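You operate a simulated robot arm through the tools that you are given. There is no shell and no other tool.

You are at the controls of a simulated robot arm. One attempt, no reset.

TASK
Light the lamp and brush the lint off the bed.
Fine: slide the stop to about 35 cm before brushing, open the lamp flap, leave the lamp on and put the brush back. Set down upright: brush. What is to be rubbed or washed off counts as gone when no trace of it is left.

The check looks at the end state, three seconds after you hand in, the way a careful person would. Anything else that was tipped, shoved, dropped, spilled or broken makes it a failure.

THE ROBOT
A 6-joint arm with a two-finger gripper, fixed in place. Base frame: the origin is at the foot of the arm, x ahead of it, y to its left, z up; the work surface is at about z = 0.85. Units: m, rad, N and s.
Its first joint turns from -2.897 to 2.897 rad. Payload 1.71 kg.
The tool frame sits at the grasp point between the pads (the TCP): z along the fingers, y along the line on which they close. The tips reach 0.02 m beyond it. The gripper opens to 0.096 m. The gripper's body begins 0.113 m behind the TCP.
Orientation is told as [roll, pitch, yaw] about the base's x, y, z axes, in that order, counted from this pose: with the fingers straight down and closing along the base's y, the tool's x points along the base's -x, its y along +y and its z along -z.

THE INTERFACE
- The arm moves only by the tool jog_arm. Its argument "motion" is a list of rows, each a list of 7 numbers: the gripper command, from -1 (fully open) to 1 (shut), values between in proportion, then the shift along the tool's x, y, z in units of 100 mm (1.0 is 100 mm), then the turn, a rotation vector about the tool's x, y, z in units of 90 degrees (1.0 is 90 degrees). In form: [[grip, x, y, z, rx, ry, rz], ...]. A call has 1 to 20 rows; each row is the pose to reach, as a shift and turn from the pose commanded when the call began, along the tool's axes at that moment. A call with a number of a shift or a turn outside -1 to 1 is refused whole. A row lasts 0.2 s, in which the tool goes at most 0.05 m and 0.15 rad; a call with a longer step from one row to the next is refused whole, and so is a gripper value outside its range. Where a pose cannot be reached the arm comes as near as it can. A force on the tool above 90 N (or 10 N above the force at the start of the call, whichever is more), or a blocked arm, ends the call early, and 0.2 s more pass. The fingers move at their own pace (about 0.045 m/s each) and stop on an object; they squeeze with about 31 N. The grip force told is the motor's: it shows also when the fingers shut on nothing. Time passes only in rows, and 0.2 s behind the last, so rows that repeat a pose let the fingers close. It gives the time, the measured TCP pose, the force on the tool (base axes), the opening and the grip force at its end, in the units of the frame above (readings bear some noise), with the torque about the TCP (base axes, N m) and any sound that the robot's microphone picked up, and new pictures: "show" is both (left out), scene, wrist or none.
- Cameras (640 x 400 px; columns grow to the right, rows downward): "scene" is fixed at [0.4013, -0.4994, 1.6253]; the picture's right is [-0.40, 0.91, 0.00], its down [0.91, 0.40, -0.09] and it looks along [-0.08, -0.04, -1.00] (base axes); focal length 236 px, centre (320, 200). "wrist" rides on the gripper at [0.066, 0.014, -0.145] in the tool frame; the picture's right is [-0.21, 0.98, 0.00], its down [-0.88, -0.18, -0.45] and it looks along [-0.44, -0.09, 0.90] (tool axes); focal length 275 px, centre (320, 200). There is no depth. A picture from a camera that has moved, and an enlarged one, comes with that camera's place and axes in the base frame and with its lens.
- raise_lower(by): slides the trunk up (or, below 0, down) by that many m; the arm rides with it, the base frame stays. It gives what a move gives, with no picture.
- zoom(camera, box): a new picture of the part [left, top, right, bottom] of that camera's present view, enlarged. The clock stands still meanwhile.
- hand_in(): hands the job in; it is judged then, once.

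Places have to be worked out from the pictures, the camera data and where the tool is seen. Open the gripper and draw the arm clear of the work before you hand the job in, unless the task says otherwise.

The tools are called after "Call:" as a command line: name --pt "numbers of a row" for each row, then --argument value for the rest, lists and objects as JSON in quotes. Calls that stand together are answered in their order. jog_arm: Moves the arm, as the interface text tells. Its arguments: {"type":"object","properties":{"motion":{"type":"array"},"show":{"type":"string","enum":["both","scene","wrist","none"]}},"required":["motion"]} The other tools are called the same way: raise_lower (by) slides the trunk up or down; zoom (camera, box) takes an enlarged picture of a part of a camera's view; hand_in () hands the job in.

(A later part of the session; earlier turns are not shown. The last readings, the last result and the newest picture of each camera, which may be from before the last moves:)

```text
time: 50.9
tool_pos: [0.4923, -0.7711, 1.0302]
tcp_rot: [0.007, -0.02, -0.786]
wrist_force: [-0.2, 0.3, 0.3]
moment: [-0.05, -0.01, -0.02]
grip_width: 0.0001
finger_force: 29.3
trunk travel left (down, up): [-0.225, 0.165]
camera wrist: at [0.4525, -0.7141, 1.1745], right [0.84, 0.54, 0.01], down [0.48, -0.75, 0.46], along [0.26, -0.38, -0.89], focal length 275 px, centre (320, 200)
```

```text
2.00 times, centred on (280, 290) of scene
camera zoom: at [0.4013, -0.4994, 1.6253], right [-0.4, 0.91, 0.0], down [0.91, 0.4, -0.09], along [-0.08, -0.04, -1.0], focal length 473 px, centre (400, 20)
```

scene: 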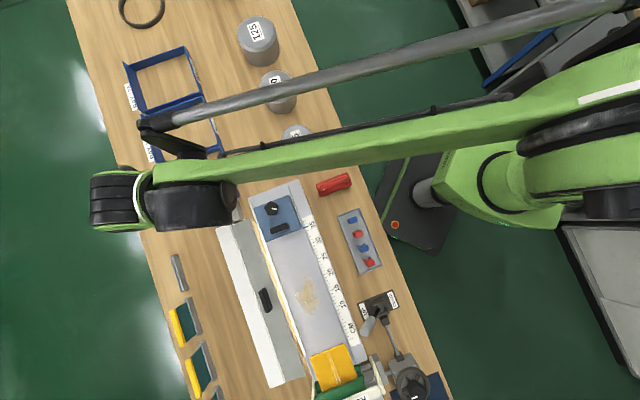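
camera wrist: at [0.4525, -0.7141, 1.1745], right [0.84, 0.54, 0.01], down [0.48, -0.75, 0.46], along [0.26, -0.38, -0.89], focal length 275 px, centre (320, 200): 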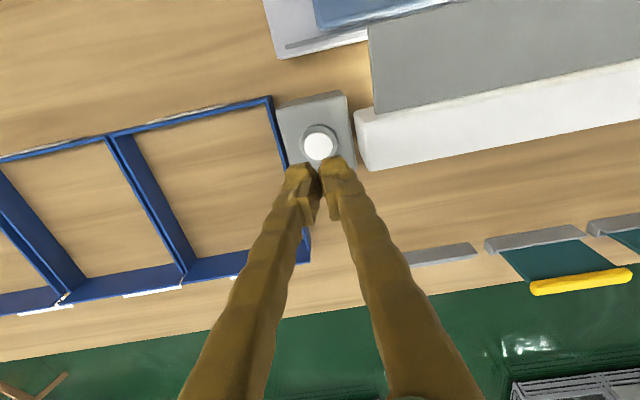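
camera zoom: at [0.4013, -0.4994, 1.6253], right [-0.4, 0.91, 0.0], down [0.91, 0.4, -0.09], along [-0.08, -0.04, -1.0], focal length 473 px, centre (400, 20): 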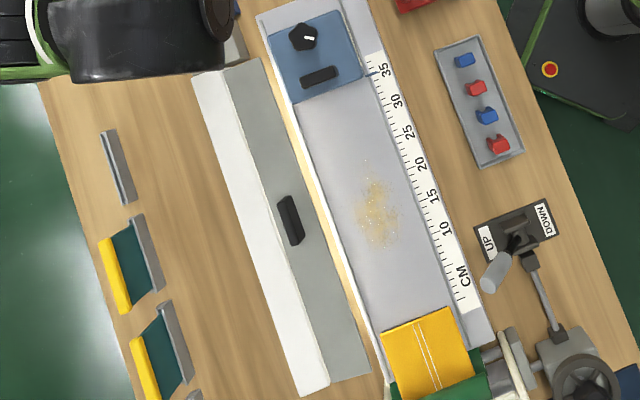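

The lamp is lit (warm glow, button lit) and more lint specks are now visible. Lint spans roughly 14 cm by 7 cm on the bed. Next I travel to the brush at about (0.276, -0.506), rising a little.

Call:
jog_arm --pt "1 0.2 0 -0.15 0.003 0.0015 0" --pt "1 0.45 0.08 -0.3 0.006 0.003 0" --pt "1 0.7 0.17 -0.4 0.009 0.0045 0" --pt "1 0.95 0.25 -0.5 0.012 0.006 0" --pt "1 0.95 0.25 -0.5 0.012 0.006 0" --show "none"

Call:
jog_arm --pt "0.6 0.25 0.02 0 0 0 0" --pt "0.2 0.5 0.04 0 0 0 0" --pt "-0.1 0.75 0.06 0 0 0 0" --pt "-0.1 1.0 0.09 0 0 0 0" --pt "-0.1 1.0 0.09 0 0 0 0" --show "none"

Call:
jog_arm --pt "-0.1 0.3 0 0 0 0 0" --pt "-0.1 0.6 0 0 0 0 0" --pt "-0.1 0.9 0 0 0 0 0" --pt "-0.1 1.0 0 0 0 0 0" --pt "-0.1 1.0 0 0 0 0 0" --show "wrist"

```text
time: 52.1
tool_pos: [0.4423, -0.6865, 1.078]
tcp_rot: [-0.014, -0.009, -0.787]
wrist_force: [-0.9, 0.8, -0.1]
moment: [-0.05, 0.01, -0.04]
grip_width: 0.0001
finger_force: 28.8
trunk travel left (down, up): [-0.225, 0.165]
```

```text
time: 53.3
tool_pos: [0.3781, -0.6101, 1.0783]
tcp_rot: [-0.015, -0.009, -0.788]
wrist_force: [-0.3, 0.0, 0.8]
moment: [-0.06, -0.02, 0.01]
grip_width: 0.053
finger_force: 0.0
trunk travel left (down, up): [-0.225, 0.165]
```

```text
time: 54.5
tool_pos: [0.3072, -0.5381, 1.0758]
tcp_rot: [-0.014, -0.008, -0.786]
wrist_force: [-0.2, -0.8, 0.6]
moment: [0.01, 0.02, 0.0]
grip_width: 0.0528
finger_force: 0.1
trunk travel left (down, up): [-0.225, 0.165]
camera wrist: at [0.271, -0.48, 1.2209], right [0.84, 0.54, -0.01], down [0.49, -0.74, 0.46], along [0.24, -0.39, -0.89], focal length 275 px, centre (320, 200)
```

wrist: 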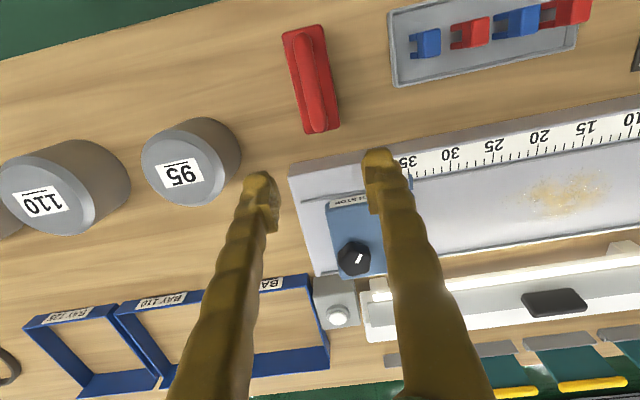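

The rotation convention is clear now; I level the tool and move above the brush.

Call:
jog_arm --pt "-0.1 0.22 0 0 -0.0045 0.0025 0" --pt "-0.1 0.44 0 0 -0.009 0.005 0" --pt "-0.1 0.44 0 0.3 -0.009 0.005 0" --pt "-0.1 0.44 0 0.6 -0.009 0.005 0" --pt "-0.1 0.44 0 0.6 -0.009 0.005 0" --show "wrist"

Call:
zoom --camera "wrist" --box '[240, 60, 400, 220]'

```text
time: 55.7
tool_pos: [0.2758, -0.5095, 1.0151]
tcp_rot: [0.001, 0.0, -0.787]
wrist_force: [0.2, 0.1, 0.8]
moment: [-0.01, 0.03, 0.04]
grip_width: 0.0529
finger_force: 0.0
trunk travel left (down, up): [-0.225, 0.165]
camera wrist: at [0.2389, -0.4521, 1.1604], right [0.84, 0.54, 0.0], down [0.49, -0.75, 0.45], along [0.24, -0.37, -0.9], focal length 275 px, centre (320, 200)
```

wrist: 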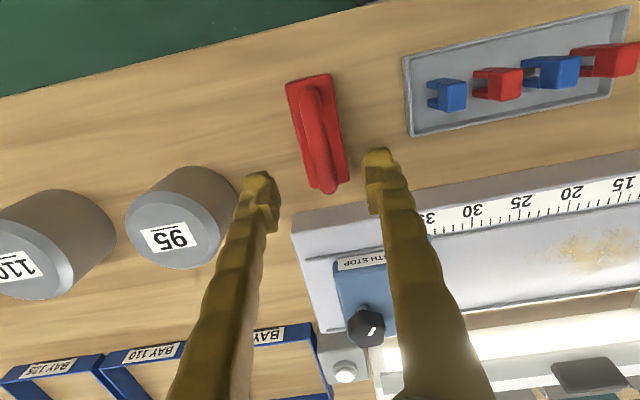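

```text
2.50 times, centred on (320, 140) of wrist
camera zoom: at [0.2389, -0.4521, 1.1604], right [0.84, 0.54, 0.0], down [0.49, -0.75, 0.45], along [0.24, -0.37, -0.9], focal length 688 px, centre (320, 350)
```

zoom: 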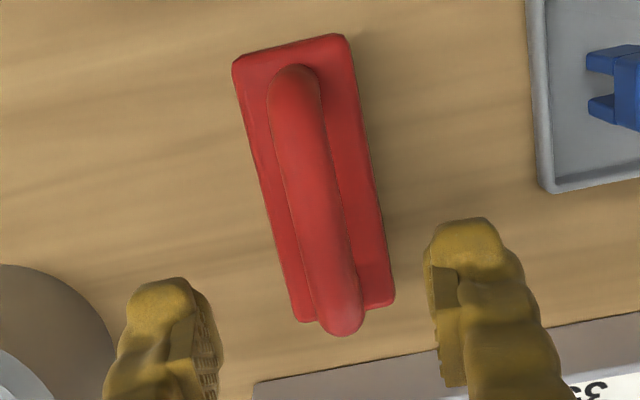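

The handle is exactly centred below the tool. I descend toward it.

Call:
jog_arm --pt "-0.1 0 0 0.25 0 0 0" --pt "-0.1 0 0 0.5 0 0 0" --pt "-0.1 0 0 0.75 0 0 0" --pt "-0.1 0 0 0.95 0 0 0" --pt "-0.1 0 0 0.95 0 0 0" --show "wrist"

Call:
zoom --camera "wrist" --box '[230, 100, 410, 280]'

```text
time: 56.9
tool_pos: [0.2761, -0.5098, 0.9201]
tcp_rot: [0.0, -0.001, -0.786]
wrist_force: [-0.4, 0.0, 0.1]
moment: [0.0, 0.0, 0.0]
grip_width: 0.0529
finger_force: 0.2
trunk travel left (down, up): [-0.225, 0.165]
camera wrist: at [0.2395, -0.4522, 1.0661], right [0.84, 0.54, 0.0], down [0.49, -0.75, 0.45], along [0.24, -0.37, -0.9], focal length 275 px, centre (320, 200)
```

wrist: 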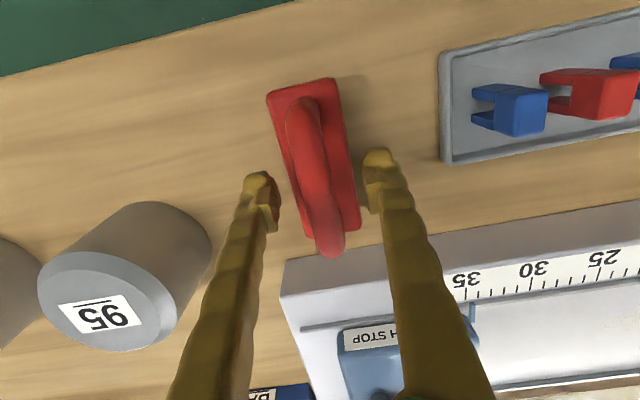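

```text
2.22 times, centred on (320, 190) of wrist
camera zoom: at [0.2395, -0.4522, 1.0661], right [0.84, 0.54, 0.0], down [0.49, -0.75, 0.45], along [0.24, -0.37, -0.9], focal length 612 px, centre (320, 222)
```

zoom: 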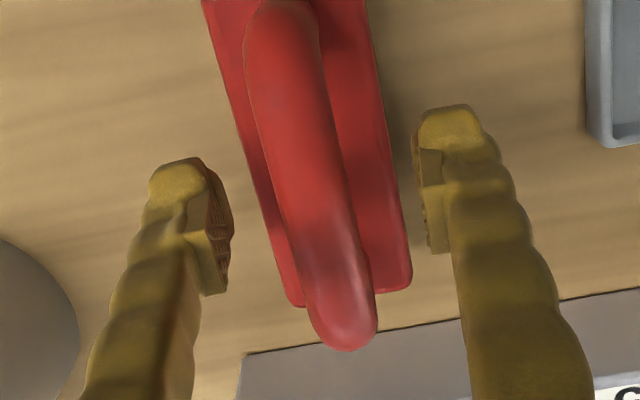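

Base top is around z 0.873, handle about 0.88–0.90. I lower 2.1 cm (tips just above the base) and close on the handle.

Call:
jog_arm --pt "-0.1 0 0 0.07 0 0 0" --pt "-0.1 0 0 0.14 0 0 0" --pt "-0.1 0 0 0.2 0 0 0" --pt "-0.1 0 0 0.2 0 0 0" --show "none"

Call:
jog_arm --pt "0.3 0 0 0 0 0 0" --pt "0.7 0 0 0 0 0 0" --pt "1 0 0 0 0 0 0" --pt "1 0 0 0 0 0 0" --pt "1 0 0 0 0 0 0" --show "wrist"

```text
time: 57.9
tool_pos: [0.2761, -0.5083, 0.9001]
tcp_rot: [0.002, -0.001, -0.786]
wrist_force: [0.1, 0.4, -0.4]
moment: [0.01, 0.01, -0.01]
grip_width: 0.0529
finger_force: 0.1
trunk travel left (down, up): [-0.225, 0.165]
```

```text
time: 59.1
tool_pos: [0.2758, -0.5084, 0.8995]
tcp_rot: [0.0, -0.001, -0.787]
wrist_force: [-0.3, 0.2, -0.2]
moment: [-0.05, -0.02, 0.01]
grip_width: 0.0437
finger_force: 30.7
trunk travel left (down, up): [-0.225, 0.165]
camera wrist: at [0.2396, -0.4527, 1.046], right [0.84, 0.54, 0.0], down [0.49, -0.75, 0.45], along [0.24, -0.37, -0.9], focal length 275 px, centre (320, 200)
```

wrist: 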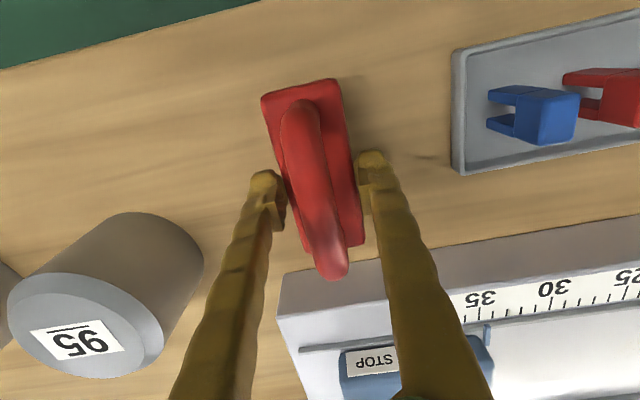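

The fingers stopped at 44 mm, so they're on the base block, not the handle. I open, rise 1.4 cm and close on the handle itself.

Call:
jog_arm --pt "-0.1 0 0 0 0 0 0" --pt "-0.1 0 0 0 0 0 0" --pt "-0.1 0 0 -0.07 0 0 0" --pt "-0.1 0 0 -0.14 0 0 0" --pt "0.3 0 0 -0.14 0 0 0" --pt "0.7 0 0 -0.14 0 0 0" --pt "1 0 0 -0.14 0 0 0" --pt "1 0 0 -0.14 0 0 0" --pt "1 0 0 -0.14 0 0 0" --show "wrist"

```text
time: 61.1
tool_pos: [0.2772, -0.5098, 0.9138]
tcp_rot: [0.0, 0.0, -0.787]
wrist_force: [-0.7, -0.6, 0.5]
moment: [0.0, -0.03, 0.02]
grip_width: 0.012
finger_force: 31.4
trunk travel left (down, up): [-0.225, 0.165]
camera wrist: at [0.2395, -0.4526, 1.0599], right [0.84, 0.54, 0.0], down [0.49, -0.75, 0.45], along [0.24, -0.37, -0.9], focal length 275 px, centre (320, 200)
```

wrist: 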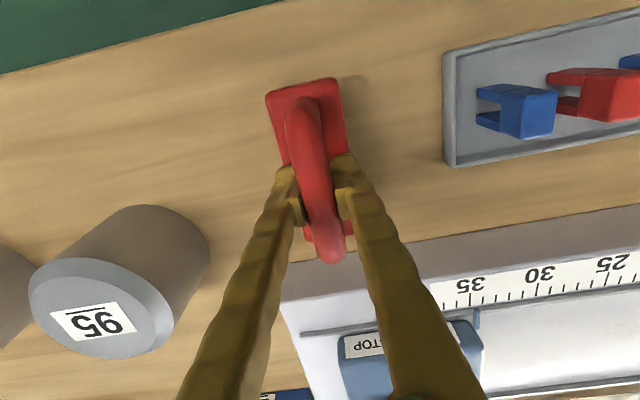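

Call:
zoom --camera "wrist" --box '[240, 70, 400, 280]'

```text
1.90 times, centred on (320, 175) of wrist
camera zoom: at [0.2395, -0.4526, 1.0599], right [0.84, 0.54, 0.0], down [0.49, -0.75, 0.45], along [0.24, -0.37, -0.9], focal length 524 px, centre (320, 248)
```

zoom: 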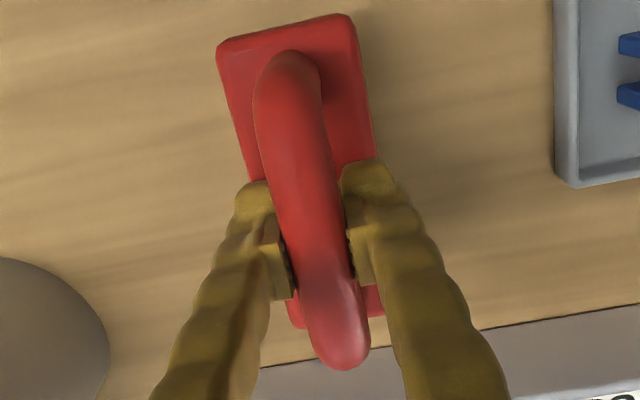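

Gripped at 12 mm. I lift 2 cm to test that the brush comes along.

Call:
jog_arm --pt "1 0 0 -0.05 0 0 0" --pt "1 0 0 -0.1 0 0 0" --pt "1 0 0 -0.2 0 0 0" --pt "1 0 0 -0.2 0 0 0" --show "both"

Call:
zoom --camera "wrist" --box '[240, 70, 400, 280]'

```text
time: 62.1
tool_pos: [0.2766, -0.5073, 0.9337]
tcp_rot: [0.001, -0.003, -0.788]
wrist_force: [0.0, 0.3, 0.2]
moment: [-0.03, -0.01, -0.03]
grip_width: 0.0139
finger_force: 31.0
trunk travel left (down, up): [-0.225, 0.165]
camera wrist: at [0.2393, -0.4522, 1.08], right [0.84, 0.54, 0.0], down [0.49, -0.75, 0.45], along [0.24, -0.37, -0.9], focal length 275 px, centre (320, 200)
```

scene: 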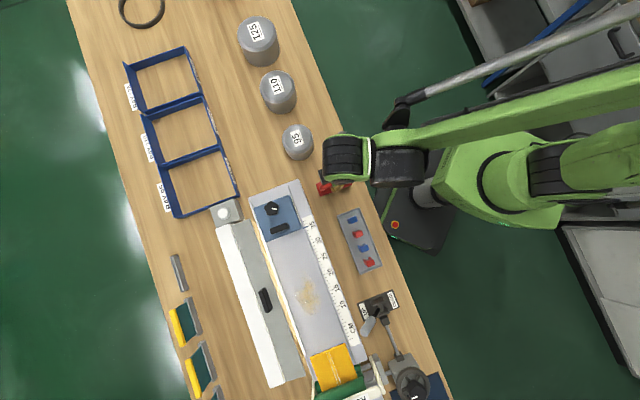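
wrist: 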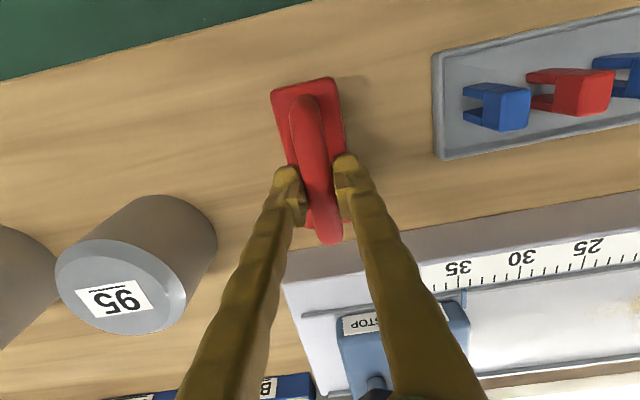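

```text
1.90 times, centred on (320, 175) of wrist
camera zoom: at [0.2393, -0.4522, 1.08], right [0.84, 0.54, 0.0], down [0.49, -0.75, 0.45], along [0.24, -0.37, -0.9], focal length 524 px, centre (320, 248)
```

zoom: 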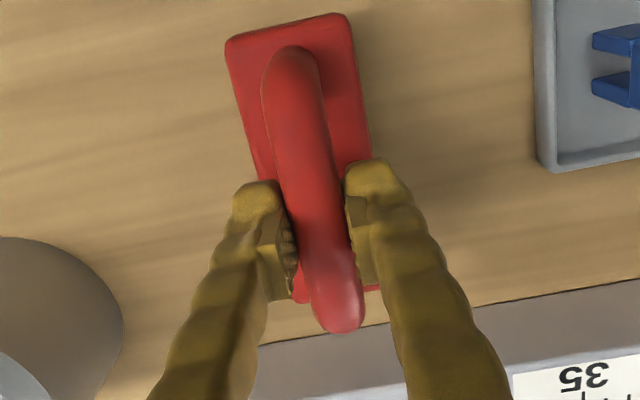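

The brush stayed on the bench while the fingers slid up. I wait a moment in place and re-read the opening to learn what they're touching.

Call:
jog_arm --pt "1 0 0 0 0 0 0" --pt "1 0 0 0 0 0 0" --show "wrist"

Call:
zoom --camera "wrist" --box '[270, 130, 370, 230]'

Call:
zoom --camera "scene" --box '[300, 160, 380, 220]'

```text
time: 62.7
tool_pos: [0.276, -0.5085, 0.9349]
tcp_rot: [0.001, -0.003, -0.787]
wrist_force: [0.9, -0.8, -0.5]
moment: [0.04, -0.01, -0.03]
grip_width: 0.014
finger_force: 31.4
trunk travel left (down, up): [-0.225, 0.165]
camera wrist: at [0.2393, -0.4523, 1.0799], right [0.84, 0.54, 0.0], down [0.49, -0.75, 0.45], along [0.24, -0.37, -0.9], focal length 275 px, centre (320, 200)
```

wrist: 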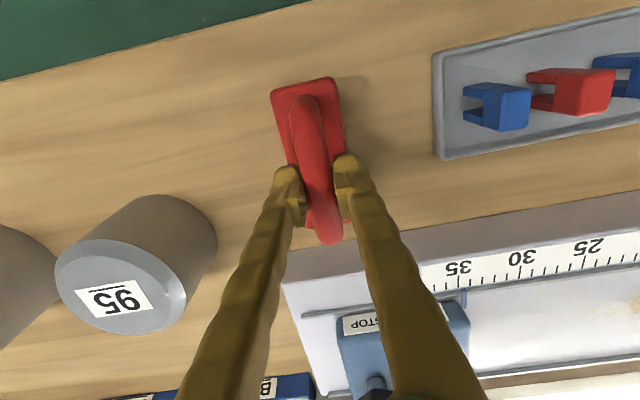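

```text
4.00 times, centred on (320, 180) of wrist
camera zoom: at [0.2393, -0.4523, 1.0799], right [0.84, 0.54, 0.0], down [0.49, -0.75, 0.45], along [0.24, -0.37, -0.9], focal length 1101 px, centre (320, 280)
```

zoom: 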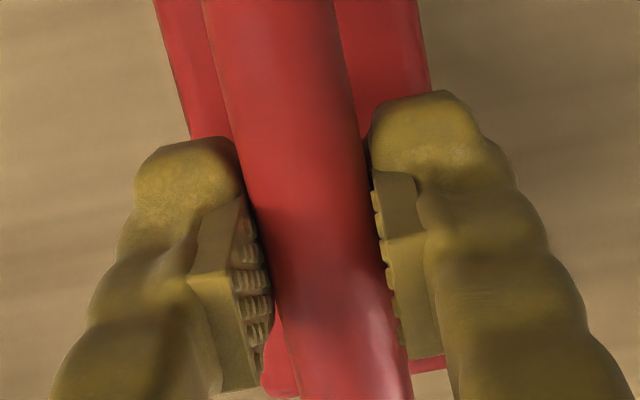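

```text
6.67 times, centred on (340, 190) of scene
camera zoom: at [0.4013, -0.4994, 1.6253], right [-0.4, 0.91, 0.0], down [0.91, 0.4, -0.09], along [-0.08, -0.04, -1.0], focal length 1576 px, centre (187, 267)
```

zoom: 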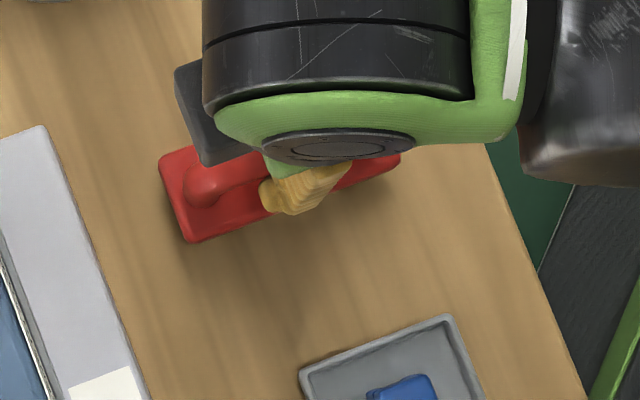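

The brush didn't lift with the handle pinch, so I'll grip the brush's block by its sides instead (it measured 44 mm there). I open, go down around the block, and close.

Call:
jog_arm --pt "-0.2 0 0 0 0 0 0" --pt "-0.2 0 0 0 0 0 0" --pt "-0.2 0 0 0 0 0 0" --pt "-0.2 0 0 0.15 0 0 0" --pt "-0.2 0 0 0.3 0 0 0" --pt "-0.2 0 0 0.4 0 0 0" --pt "-0.2 0 0 0.47 0 0 0" --pt "-0.2 0 0 0.47 0 0 0" --show "wrist"

Call:
zoom --camera "wrist" --box '[230, 80, 410, 300]'

```text
time: 64.5
tool_pos: [0.2776, -0.5076, 0.8872]
tcp_rot: [0.0, -0.002, -0.788]
wrist_force: [0.4, 0.6, -0.6]
moment: [-0.05, 0.0, 0.03]
grip_width: 0.0576
finger_force: 0.1
trunk travel left (down, up): [-0.225, 0.165]
camera wrist: at [0.2392, -0.4521, 1.0333], right [0.84, 0.54, 0.0], down [0.49, -0.75, 0.45], along [0.24, -0.37, -0.9], focal length 275 px, centre (320, 200)
```

wrist: 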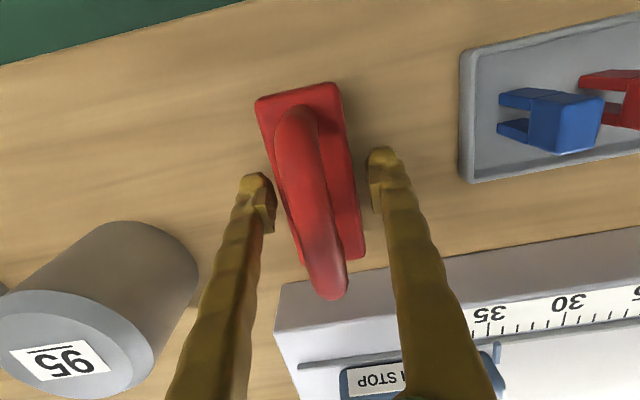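

```text
1.82 times, centred on (320, 190) of wrist
camera zoom: at [0.2392, -0.4521, 1.0333], right [0.84, 0.54, 0.0], down [0.49, -0.75, 0.45], along [0.24, -0.37, -0.9], focal length 500 px, centre (320, 218)
```

zoom: 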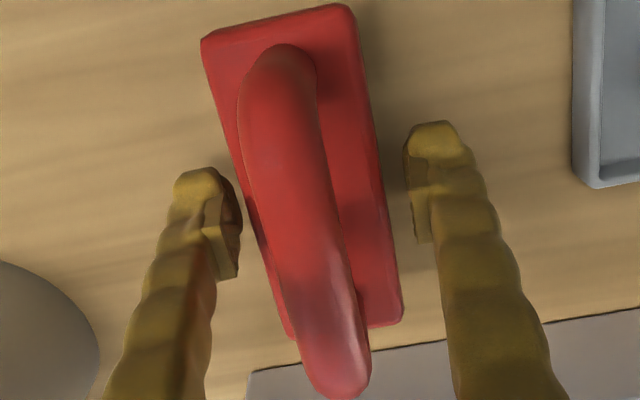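

The tips are around the block now. I close and check the grip, then try a tiny lift.

Call:
jog_arm --pt "0.2 0 0 0 0 0 0" --pt "0.6 0 0 0 0 0 0" --pt "0.6 0 0 0 0 0 0" --pt "0.6 0 0 0 0 0 0" --show "none"

Call:
jog_arm --pt "0.6 0 0 -0.03 0 0 0" --pt "0.6 0 0 -0.06 0 0 0" --show "wrist"

```text
time: 65.5
tool_pos: [0.2764, -0.5078, 0.887]
tcp_rot: [-0.002, 0.0, -0.787]
wrist_force: [-0.6, -1.1, -0.2]
moment: [-0.01, 0.02, 0.01]
grip_width: 0.0439
finger_force: 30.9
trunk travel left (down, up): [-0.225, 0.165]
```

```text
time: 66.1
tool_pos: [0.2769, -0.5091, 0.8924]
tcp_rot: [-0.001, -0.002, -0.787]
wrist_force: [-0.3, -0.8, -1.8]
moment: [0.01, 0.0, -0.02]
grip_width: 0.0439
finger_force: 31.2
trunk travel left (down, up): [-0.225, 0.165]
camera wrist: at [0.2395, -0.4523, 1.0391], right [0.84, 0.54, 0.0], down [0.49, -0.75, 0.45], along [0.24, -0.37, -0.9], focal length 275 px, centre (320, 200)
```

wrist: 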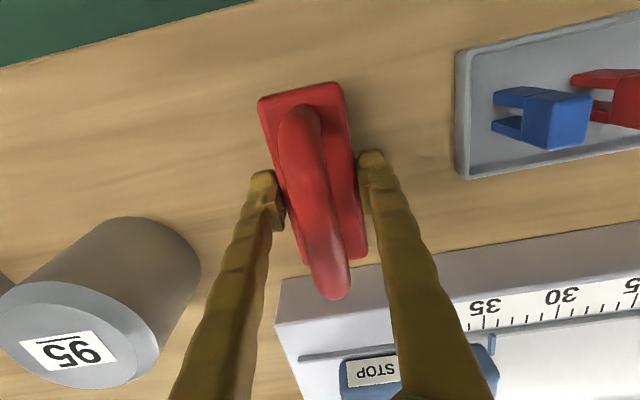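

The block lifts with the gripper (about 1.8 N weight), so this grip works; brush bottom is 3.7 cm below the TCP. I lift it well clear and carry it toward the bed.

Call:
jog_arm --pt "0.6 0 0 -0.2 0 0 0" --pt "0.6 0 0 -0.45 0 0 0" --pt "0.6 0 0 -0.7 0 0 0" --pt "0.6 0 0 -1 0 0 0" --pt "0.6 0 0 -1 0 0 0" --show "wrist"

```text
time: 67.3
tool_pos: [0.2772, -0.5081, 0.9922]
tcp_rot: [0.0, -0.002, -0.788]
wrist_force: [0.0, -0.3, -0.6]
moment: [-0.03, 0.01, -0.04]
grip_width: 0.0439
finger_force: 31.0
trunk travel left (down, up): [-0.225, 0.165]
camera wrist: at [0.239, -0.4528, 1.1391], right [0.84, 0.54, 0.0], down [0.49, -0.75, 0.45], along [0.24, -0.37, -0.9], focal length 275 px, centre (320, 200)
```

wrist: 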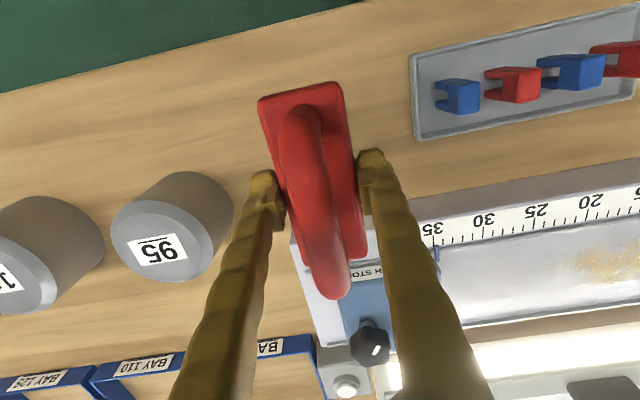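

Brush securely held. I carry it over to above the bed, rising 4 cm more on the way.

Call:
jog_arm --pt "0.6 -0.1 0.15 -0.3 0 0 0" --pt "0.6 -0.35 0.38 -0.4 0 0 0" --pt "0.6 -0.6 0.6 -0.4 0 0 0" --pt "0.6 -0.85 0.8 -0.4 0 0 0" --pt "0.6 -0.97 0.92 -0.4 0 0 0" --show "none"

Call:
jog_arm --pt "0.6 -0.25 0.25 0 0 0 0" --pt "0.6 -0.5 0.5 0 0 0 0" --pt "0.6 -0.75 0.75 0 0 0 0" --pt "0.6 -0.97 0.92 0 0 0 0" --pt "0.6 -0.97 0.92 0 0 0 0" --show "both"

```text
time: 68.5
tool_pos: [0.4096, -0.5136, 1.0328]
tcp_rot: [0.0, 0.0, -0.788]
wrist_force: [1.0, -0.1, -2.0]
moment: [-0.01, -0.01, 0.02]
grip_width: 0.044
finger_force: 31.2
trunk travel left (down, up): [-0.225, 0.165]
```

```text
time: 69.7
tool_pos: [0.5445, -0.5145, 1.0311]
tcp_rot: [0.0, 0.0, -0.789]
wrist_force: [0.5, -0.2, -1.7]
moment: [0.0, 0.03, -0.01]
grip_width: 0.0439
finger_force: 31.3
trunk travel left (down, up): [-0.225, 0.165]
camera wrist: at [0.5077, -0.4593, 1.1778], right [0.84, 0.54, 0.0], down [0.49, -0.75, 0.45], along [0.24, -0.37, -0.9], focal length 275 px, centre (320, 200)
```

scene: 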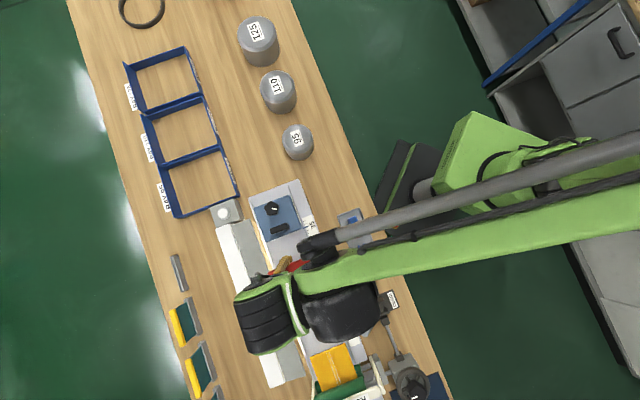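
wrist: 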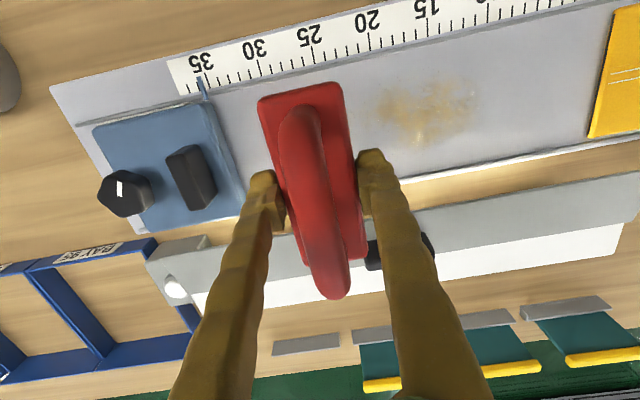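

Call:
zoom --camera "wrist" --box '[360, 20, 640, 200]'

```text
2.22 times, centred on (500, 110) of wrist
camera zoom: at [0.5077, -0.4593, 1.1778], right [0.84, 0.54, 0.0], down [0.49, -0.75, 0.45], along [0.24, -0.37, -0.9], focal length 612 px, centre (-80, 400)
```

zoom: 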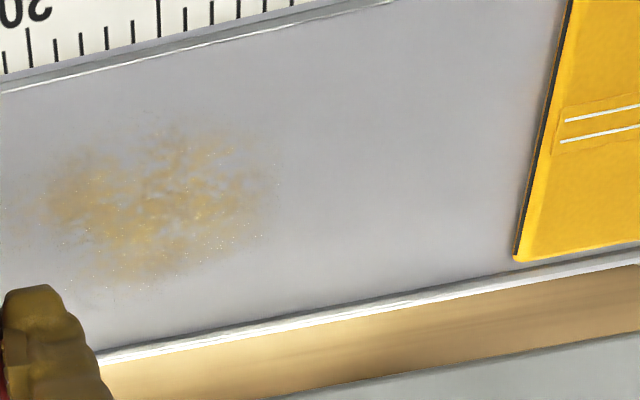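

The channel between the rails is about 11.8 cm wide, centred where the brush is now; lint lies from along-bench 0.04 to 0.18. I lower the brush toward the bed just before the lint.

Call:
jog_arm --pt "0.6 0 -0.06 0.25 0 0 0" --pt "0.6 0 -0.06 0.5 0 0 0" --pt "0.6 0 -0.06 0.75 0 0 0" --pt "0.6 0 -0.06 0.85 0 0 0" --pt "0.6 0 -0.06 0.85 0 0 0" --show "wrist"

```text
time: 70.9
tool_pos: [0.5403, -0.5197, 0.9476]
tcp_rot: [0.002, 0.002, -0.787]
wrist_force: [-0.6, 0.3, -1.3]
moment: [-0.02, 0.02, 0.0]
grip_width: 0.0439
finger_force: 31.3
trunk travel left (down, up): [-0.225, 0.165]
camera wrist: at [0.5025, -0.464, 1.094], right [0.84, 0.54, 0.0], down [0.49, -0.75, 0.45], along [0.24, -0.37, -0.9], focal length 275 px, centre (320, 200)
```

wrist: 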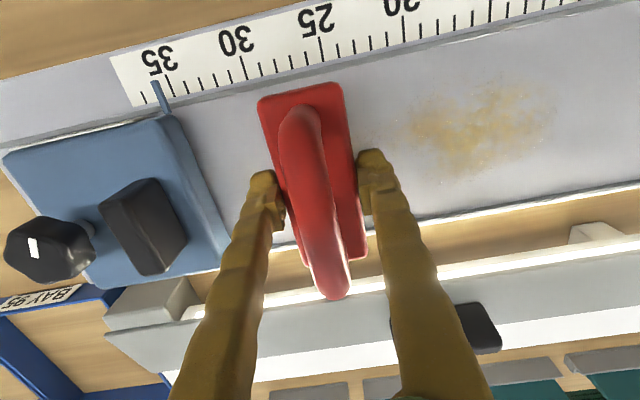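

Call:
jog_arm --pt "0.6 0 0 0.02 0 0 0" --pt "0.6 0 0 0.04 0 0 0" --pt "0.6 0 0 0.06 0 0 0" --pt "0.6 0 0 0.08 0 0 0" --show "none"

```text
time: 71.9
tool_pos: [0.5394, -0.5208, 0.9403]
tcp_rot: [0.0, -0.002, -0.788]
wrist_force: [-0.1, 0.5, -1.6]
moment: [0.0, 0.0, 0.01]
grip_width: 0.044
finger_force: 31.1
trunk travel left (down, up): [-0.225, 0.165]
```

Call:
jog_arm --pt "0.6 0 0 0.02 0 0 0" --pt "0.6 0 0 0.04 0 0 0" --show "none"

```text
time: 72.5
tool_pos: [0.5385, -0.5211, 0.9376]
tcp_rot: [0.001, -0.001, -0.788]
wrist_force: [6.2, -4.5, 21.1]
moment: [0.15, 0.17, -0.01]
grip_width: 0.044
finger_force: 31.6
trunk travel left (down, up): [-0.225, 0.165]
```

Contact at TCP z≈0.9376 (about 22 N). I ease off by 1 mm and sweep 10 cm along the bed over the lint.

Call:
jog_arm --pt "0.6 0 0.1 -0.01 0 0 0" --pt "0.6 0 0.25 -0.01 0 0 0" --pt "0.6 0 0.4 -0.01 0 0 0" --pt "0.6 0 0.55 -0.01 0 0 0" --pt "0.6 0 0.7 -0.01 0 0 0" --pt "0.6 0 0.85 -0.01 0 0 0" --pt "0.6 0 1.0 -0.01 0 0 0" --show "wrist"

```text
time: 74.1
tool_pos: [0.6117, -0.4506, 0.9379]
tcp_rot: [-0.001, 0.0, -0.788]
wrist_force: [0.6, 0.6, -0.8]
moment: [0.04, 0.0, 0.02]
grip_width: 0.0441
finger_force: 31.5
trunk travel left (down, up): [-0.225, 0.165]
camera wrist: at [0.5731, -0.3935, 1.0836], right [0.84, 0.54, 0.0], down [0.49, -0.75, 0.45], along [0.24, -0.37, -0.9], focal length 275 px, centre (320, 200)
```

wrist: 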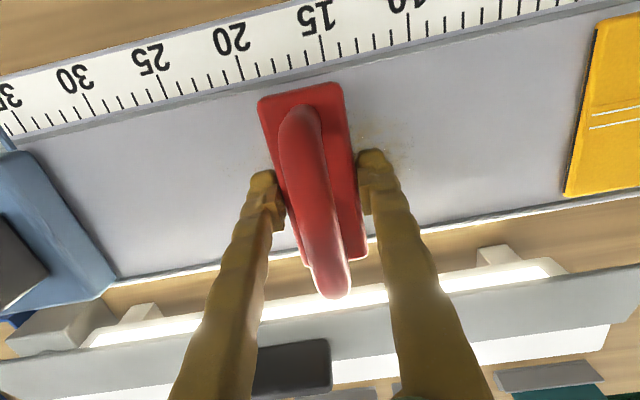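

The lint behind the brush is gone. Contact is light here, so I press 1 mm more and sweep the next 10 cm.

Call:
jog_arm --pt "0.6 0 0.0 0.01 0 0 0" --pt "0.6 0 0.15 0.012 0 0 0" --pt "0.6 0 0.3 0.012 0 0 0" --pt "0.6 0 0.45 0.012 0 0 0" --pt "0.6 0 0.6 0.012 0 0 0" --pt "0.6 0 0.75 0.012 0 0 0" --pt "0.6 0 0.9 0.012 0 0 0" --pt "0.6 0 1.0 0.012 0 0 0" --show "wrist"

```text
time: 75.9
tool_pos: [0.6805, -0.379, 0.9373]
tcp_rot: [0.001, -0.003, -0.789]
wrist_force: [-6.0, -4.8, 21.4]
moment: [-0.13, 0.09, -0.02]
grip_width: 0.044
finger_force: 30.9
trunk travel left (down, up): [-0.225, 0.165]
camera wrist: at [0.6426, -0.3228, 1.083], right [0.84, 0.54, 0.0], down [0.49, -0.75, 0.45], along [0.24, -0.37, -0.9], focal length 275 px, centre (320, 200)
```

wrist: 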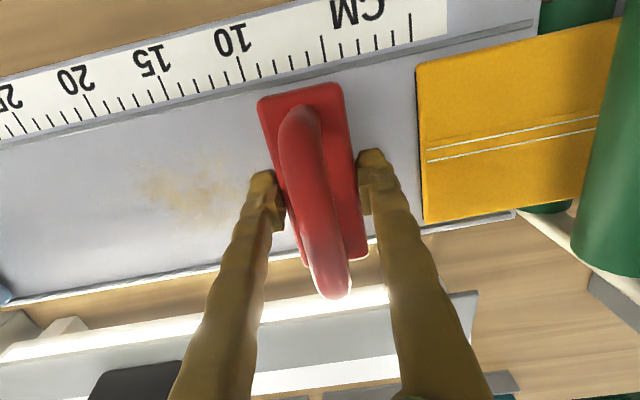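

Some lint remains near the middle where contact was light. I sweep back 10 cm at this pressing height.

Call:
jog_arm --pt "0.6 0 -0.15 0 0 0 0" --pt "0.6 0 -0.3 0.002 0 0 0" --pt "0.6 0 -0.45 0.004 0 0 0" --pt "0.6 0 -0.6 0.006 0 0 0" --pt "0.6 0 -0.75 0.008 0 0 0" --pt "0.6 0 -0.9 0.01 0 0 0" --pt "0.6 0 -1.0 0.01 0 0 0" --show "wrist"

```text
time: 77.5
tool_pos: [0.6095, -0.4491, 0.936]
tcp_rot: [0.0, -0.002, -0.787]
wrist_force: [4.1, 4.4, 21.1]
moment: [0.01, -0.1, 0.07]
grip_width: 0.0438
finger_force: 31.0
trunk travel left (down, up): [-0.225, 0.165]
camera wrist: at [0.5722, -0.3923, 1.0817], right [0.84, 0.55, 0.0], down [0.49, -0.75, 0.45], along [0.24, -0.37, -0.89], focal length 275 px, centre (320, 200)
```

wrist: 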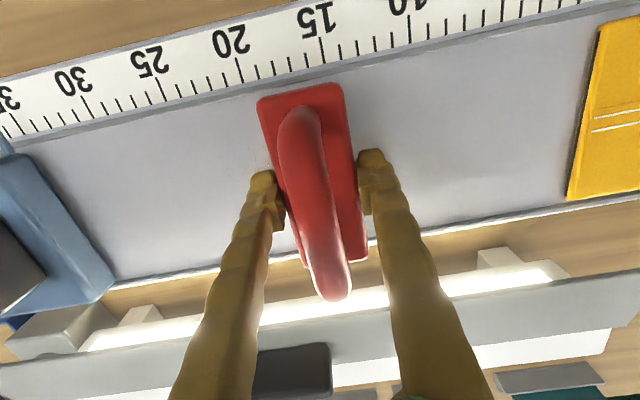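

Good contact (21 N) and the far part looks clean. I sweep on back another 9 cm.

Call:
jog_arm --pt "0.6 0 -0.15 0 0 0 0" --pt "0.6 0 -0.3 0 0 0 0" --pt "0.6 0 -0.45 0 0 0 0" --pt "0.6 0 -0.6 0 0 0 0" --pt "0.6 0 -0.75 0 0 0 0" --pt "0.6 0 -0.9 0 0 0 0" --pt "0.6 0 -0.95 0 0 0 0" --show "wrist"

```text
time: 79.1
tool_pos: [0.5428, -0.5157, 0.9354]
tcp_rot: [-0.001, 0.0, -0.787]
wrist_force: [4.7, 4.8, 21.2]
moment: [0.06, -0.08, 0.03]
grip_width: 0.0441
finger_force: 31.5
trunk travel left (down, up): [-0.225, 0.165]
camera wrist: at [0.5054, -0.4594, 1.0815], right [0.84, 0.54, 0.0], down [0.49, -0.75, 0.45], along [0.24, -0.37, -0.89], focal length 275 px, centre (320, 200)
```

wrist: 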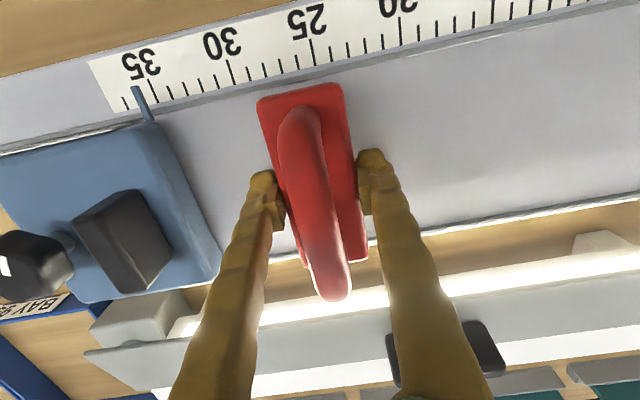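

Call:
zoom --camera "wrist" --box '[350, 20, 640, 220]'

Call:
zoom --camera "wrist" --box '[140, 60, 290, 280]'

```text
2.00 times, centred on (495, 120) of wrist
camera zoom: at [0.5054, -0.4594, 1.0815], right [0.84, 0.54, 0.0], down [0.49, -0.75, 0.45], along [0.24, -0.37, -0.89], focal length 551 px, centre (-30, 360)
```

zoom: 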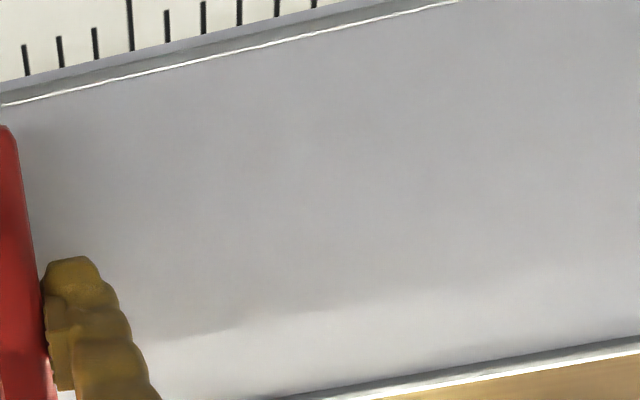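

```text
1.82 times, centred on (215, 170) of wrist
camera zoom: at [0.5054, -0.4594, 1.0815], right [0.84, 0.54, 0.0], down [0.49, -0.75, 0.45], along [0.24, -0.37, -0.89], focal length 500 px, centre (511, 254)
```

zoom: 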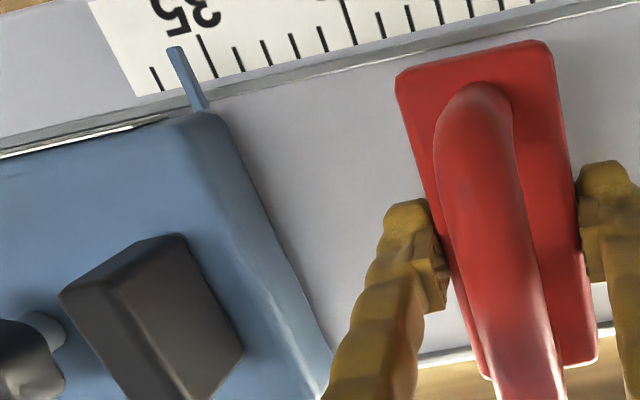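

The bed looks clean where visible. I lift the brush straight up and inspect the entire bed.

Call:
jog_arm --pt "0.6 0 0 -0.15 0 0 0" --pt "0.6 0 0 -0.4 0 0 0" --pt "0.6 0 0 -0.7 0 0 0" --pt "0.6 0 0 -1 0 0 0" --pt "0.6 0 0 -1 0 0 0" --show "both"

Call:
zoom --camera "wrist" --box '[350, 20, 640, 200]'

Call:
zoom --camera "wrist" --box '[190, 50, 290, 220]'

```text
time: 80.3
tool_pos: [0.542, -0.5166, 1.0355]
tcp_rot: [0.0, -0.001, -0.787]
wrist_force: [-0.7, 1.2, -1.0]
moment: [0.01, 0.0, -0.01]
grip_width: 0.0437
finger_force: 31.4
trunk travel left (down, up): [-0.225, 0.165]
camera wrist: at [0.505, -0.4604, 1.1814], right [0.84, 0.54, 0.0], down [0.49, -0.75, 0.45], along [0.24, -0.37, -0.9], focal length 275 px, centre (320, 200)
```

scene: 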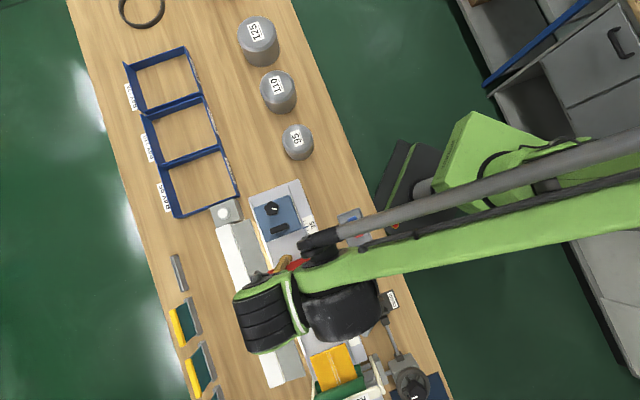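
wrist: 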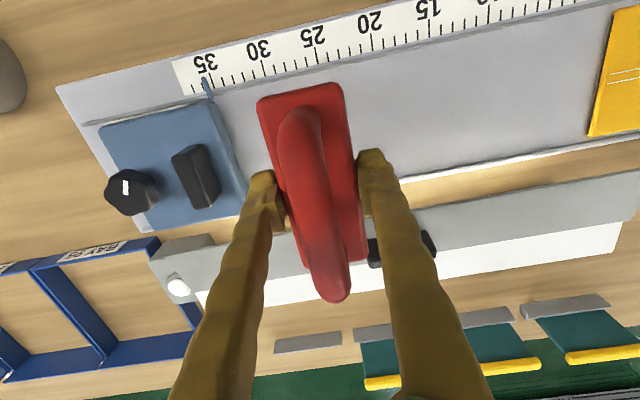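

```text
2.21 times, centred on (495, 110) of wrist
camera zoom: at [0.505, -0.4604, 1.1814], right [0.84, 0.54, 0.0], down [0.49, -0.75, 0.45], along [0.24, -0.37, -0.9], focal length 608 px, centre (-66, 399)
```

zoom: 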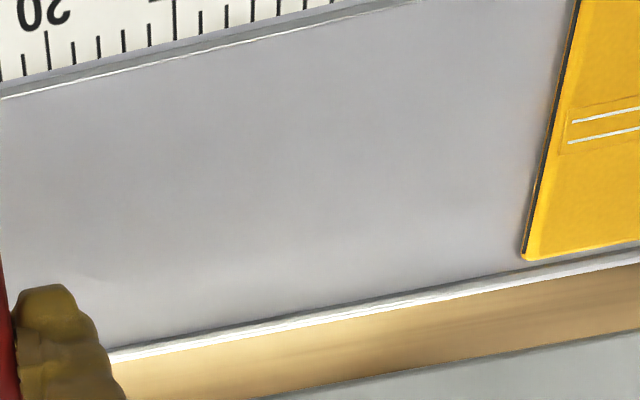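

```text
2.35 times, centred on (240, 135) of wrist
camera zoom: at [0.505, -0.4604, 1.1814], right [0.84, 0.54, 0.0], down [0.49, -0.75, 0.45], along [0.24, -0.37, -0.9], focal length 648 px, centre (508, 353)
```

zoom: 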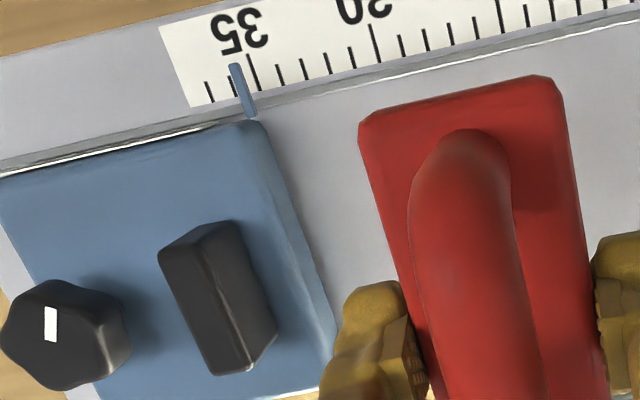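

The bed looks spotless. I carry the brush back toward its original spot and check the bed in the scene view from there.

Call:
jog_arm --pt "0.6 0.24 -0.23 0 0 0 0" --pt "0.6 0.48 -0.45 0 0 0 0" --pt "0.6 0.72 -0.68 0 0 0 0" --pt "0.6 0.968 -0.909 0 0 0 0" --pt "0.6 0.968 -0.909 0 0 0 0" --show "none"

Call:
jog_arm --pt "0.6 0.24 -0.23 0 0 0 0" --pt "0.6 0.48 -0.45 0 0 0 0" --pt "0.6 0.72 -0.68 0 0 0 0" --pt "0.6 0.968 -0.909 0 0 0 0" --pt "0.6 0.968 -0.909 0 0 0 0" --show "both"

Call:
zoom --camera "scene" --box '[240, 170, 380, 380]'

```text
time: 81.5
tool_pos: [0.409, -0.5135, 1.0349]
tcp_rot: [0.0, -0.001, -0.785]
wrist_force: [-0.1, -0.1, -2.0]
moment: [-0.02, -0.04, -0.01]
grip_width: 0.0438
finger_force: 30.6
trunk travel left (down, up): [-0.225, 0.165]
```

```text
time: 82.7
tool_pos: [0.2769, -0.5085, 1.035]
tcp_rot: [0.0, 0.0, -0.786]
wrist_force: [-0.1, 0.2, -1.0]
moment: [-0.02, -0.01, 0.02]
grip_width: 0.0436
finger_force: 30.7
trunk travel left (down, up): [-0.225, 0.165]
camera wrist: at [0.2397, -0.4518, 1.1813], right [0.84, 0.54, 0.0], down [0.49, -0.75, 0.45], along [0.24, -0.37, -0.9], focal length 275 px, centre (320, 200)
```

scene: 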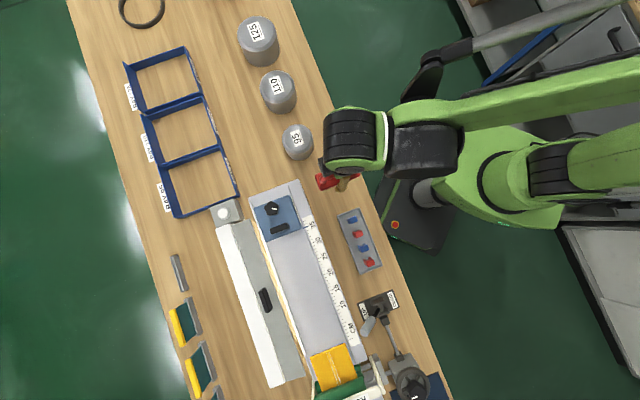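
wrist: 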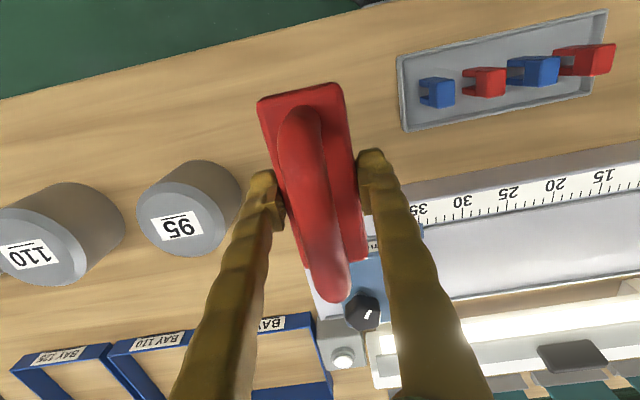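

```text
1.90 times, centred on (310, 275) of scene
camera zoom: at [0.4013, -0.4994, 1.6253], right [-0.4, 0.91, 0.0], down [0.91, 0.4, -0.09], along [-0.08, -0.04, -1.0], focal length 450 px, centre (339, 57)
```

zoom: 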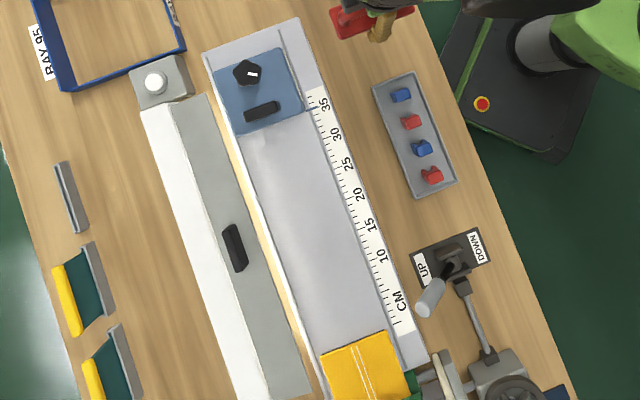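

Call:
zoom --camera "scene" --box '[265, 225, 365, 290]'

Call:
zoom --camera "scene" --box '[280, 280, 380, 345]'

```text
6.15 times, centred on (315, 258) of scene
camera zoom: at [0.4013, -0.4994, 1.6253], right [-0.4, 0.91, 0.0], down [0.91, 0.4, -0.09], along [-0.08, -0.04, -1.0], focal length 1455 px, centre (351, -154)
```

zoom: 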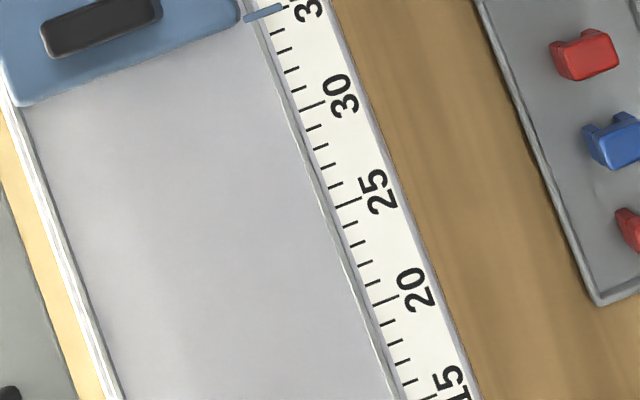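

```text
6.15 times, centred on (330, 312) of scene
camera zoom: at [0.4013, -0.4994, 1.6253], right [-0.4, 0.91, 0.0], down [0.91, 0.4, -0.09], along [-0.08, -0.04, -1.0], focal length 1455 px, centre (258, -492)
```

zoom: 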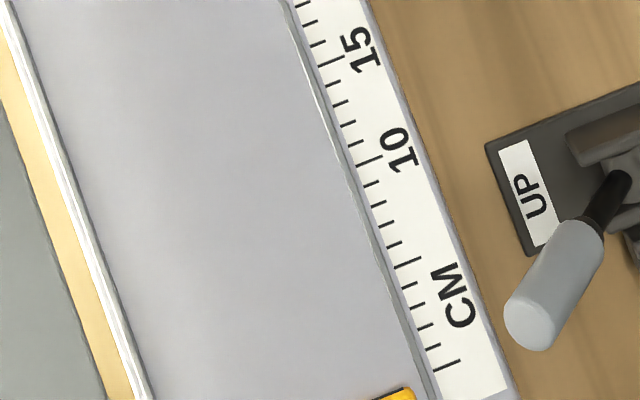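

No trace of lint anywhere. The brush is over its original place; I lower it, first quickly, then in small steps to contact.

Call:
jog_arm --pt "0.6 0 0 0.25 0 0 0" --pt "0.6 0 0 0.5 0 0 0" --pt "0.6 0 0 0.75 0 0 0" --pt "0.6 0 0 1.0 0 0 0" --pt "0.6 0 0 1.0 0 0 0" --show "none"

Call:
jog_arm --pt "0.6 0 0 0.15 0 0 0" --pt "0.6 0 0 0.3 0 0 0" --pt "0.6 0 0 0.4 0 0 0" --pt "0.6 0 0 0.43 0 0 0" --pt "0.6 0 0 0.43 0 0 0" --show "wrist"

```text
time: 83.9
tool_pos: [0.2774, -0.5092, 0.935]
tcp_rot: [-0.001, 0.001, -0.786]
wrist_force: [0.0, 0.8, -1.8]
moment: [0.01, 0.02, 0.01]
grip_width: 0.0439
finger_force: 31.2
trunk travel left (down, up): [-0.225, 0.165]
```

```text
time: 85.1
tool_pos: [0.2778, -0.5084, 0.8922]
tcp_rot: [0.0, -0.002, -0.787]
wrist_force: [0.9, 0.6, -0.7]
moment: [0.02, 0.03, 0.05]
grip_width: 0.0439
finger_force: 30.9
trunk travel left (down, up): [-0.225, 0.165]
camera wrist: at [0.2407, -0.4521, 1.0378], right [0.84, 0.54, 0.0], down [0.49, -0.75, 0.45], along [0.24, -0.37, -0.9], focal length 275 px, centre (320, 200)
```

wrist: 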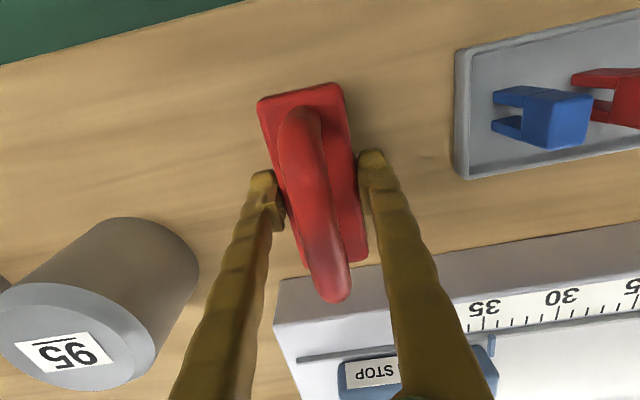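

Call:
jog_arm --pt "0.6 0 0 0.02 0 0 0" --pt "0.6 0 0 0.04 0 0 0" --pt "0.6 0 0 0.05 0 0 0" --show "none"

```text
time: 85.9
tool_pos: [0.2768, -0.5074, 0.8864]
tcp_rot: [0.0, -0.001, -0.787]
wrist_force: [-0.1, -0.5, -1.7]
moment: [0.01, 0.02, -0.01]
grip_width: 0.0437
finger_force: 31.5
trunk travel left (down, up): [-0.225, 0.165]
```

Still hanging freely (-1.7 N); I continue in 1 mm steps.

Call:
jog_arm --pt "0.6 0 0 0.01 0 0 0" --pt "0.6 0 0 0.02 0 0 0" --show "none"

```text
time: 86.5
tool_pos: [0.2782, -0.5078, 0.8857]
tcp_rot: [0.0, -0.003, -0.787]
wrist_force: [2.8, -3.0, 19.6]
moment: [-0.06, 0.05, 0.0]
grip_width: 0.0441
finger_force: 31.3
trunk travel left (down, up): [-0.225, 0.165]
```

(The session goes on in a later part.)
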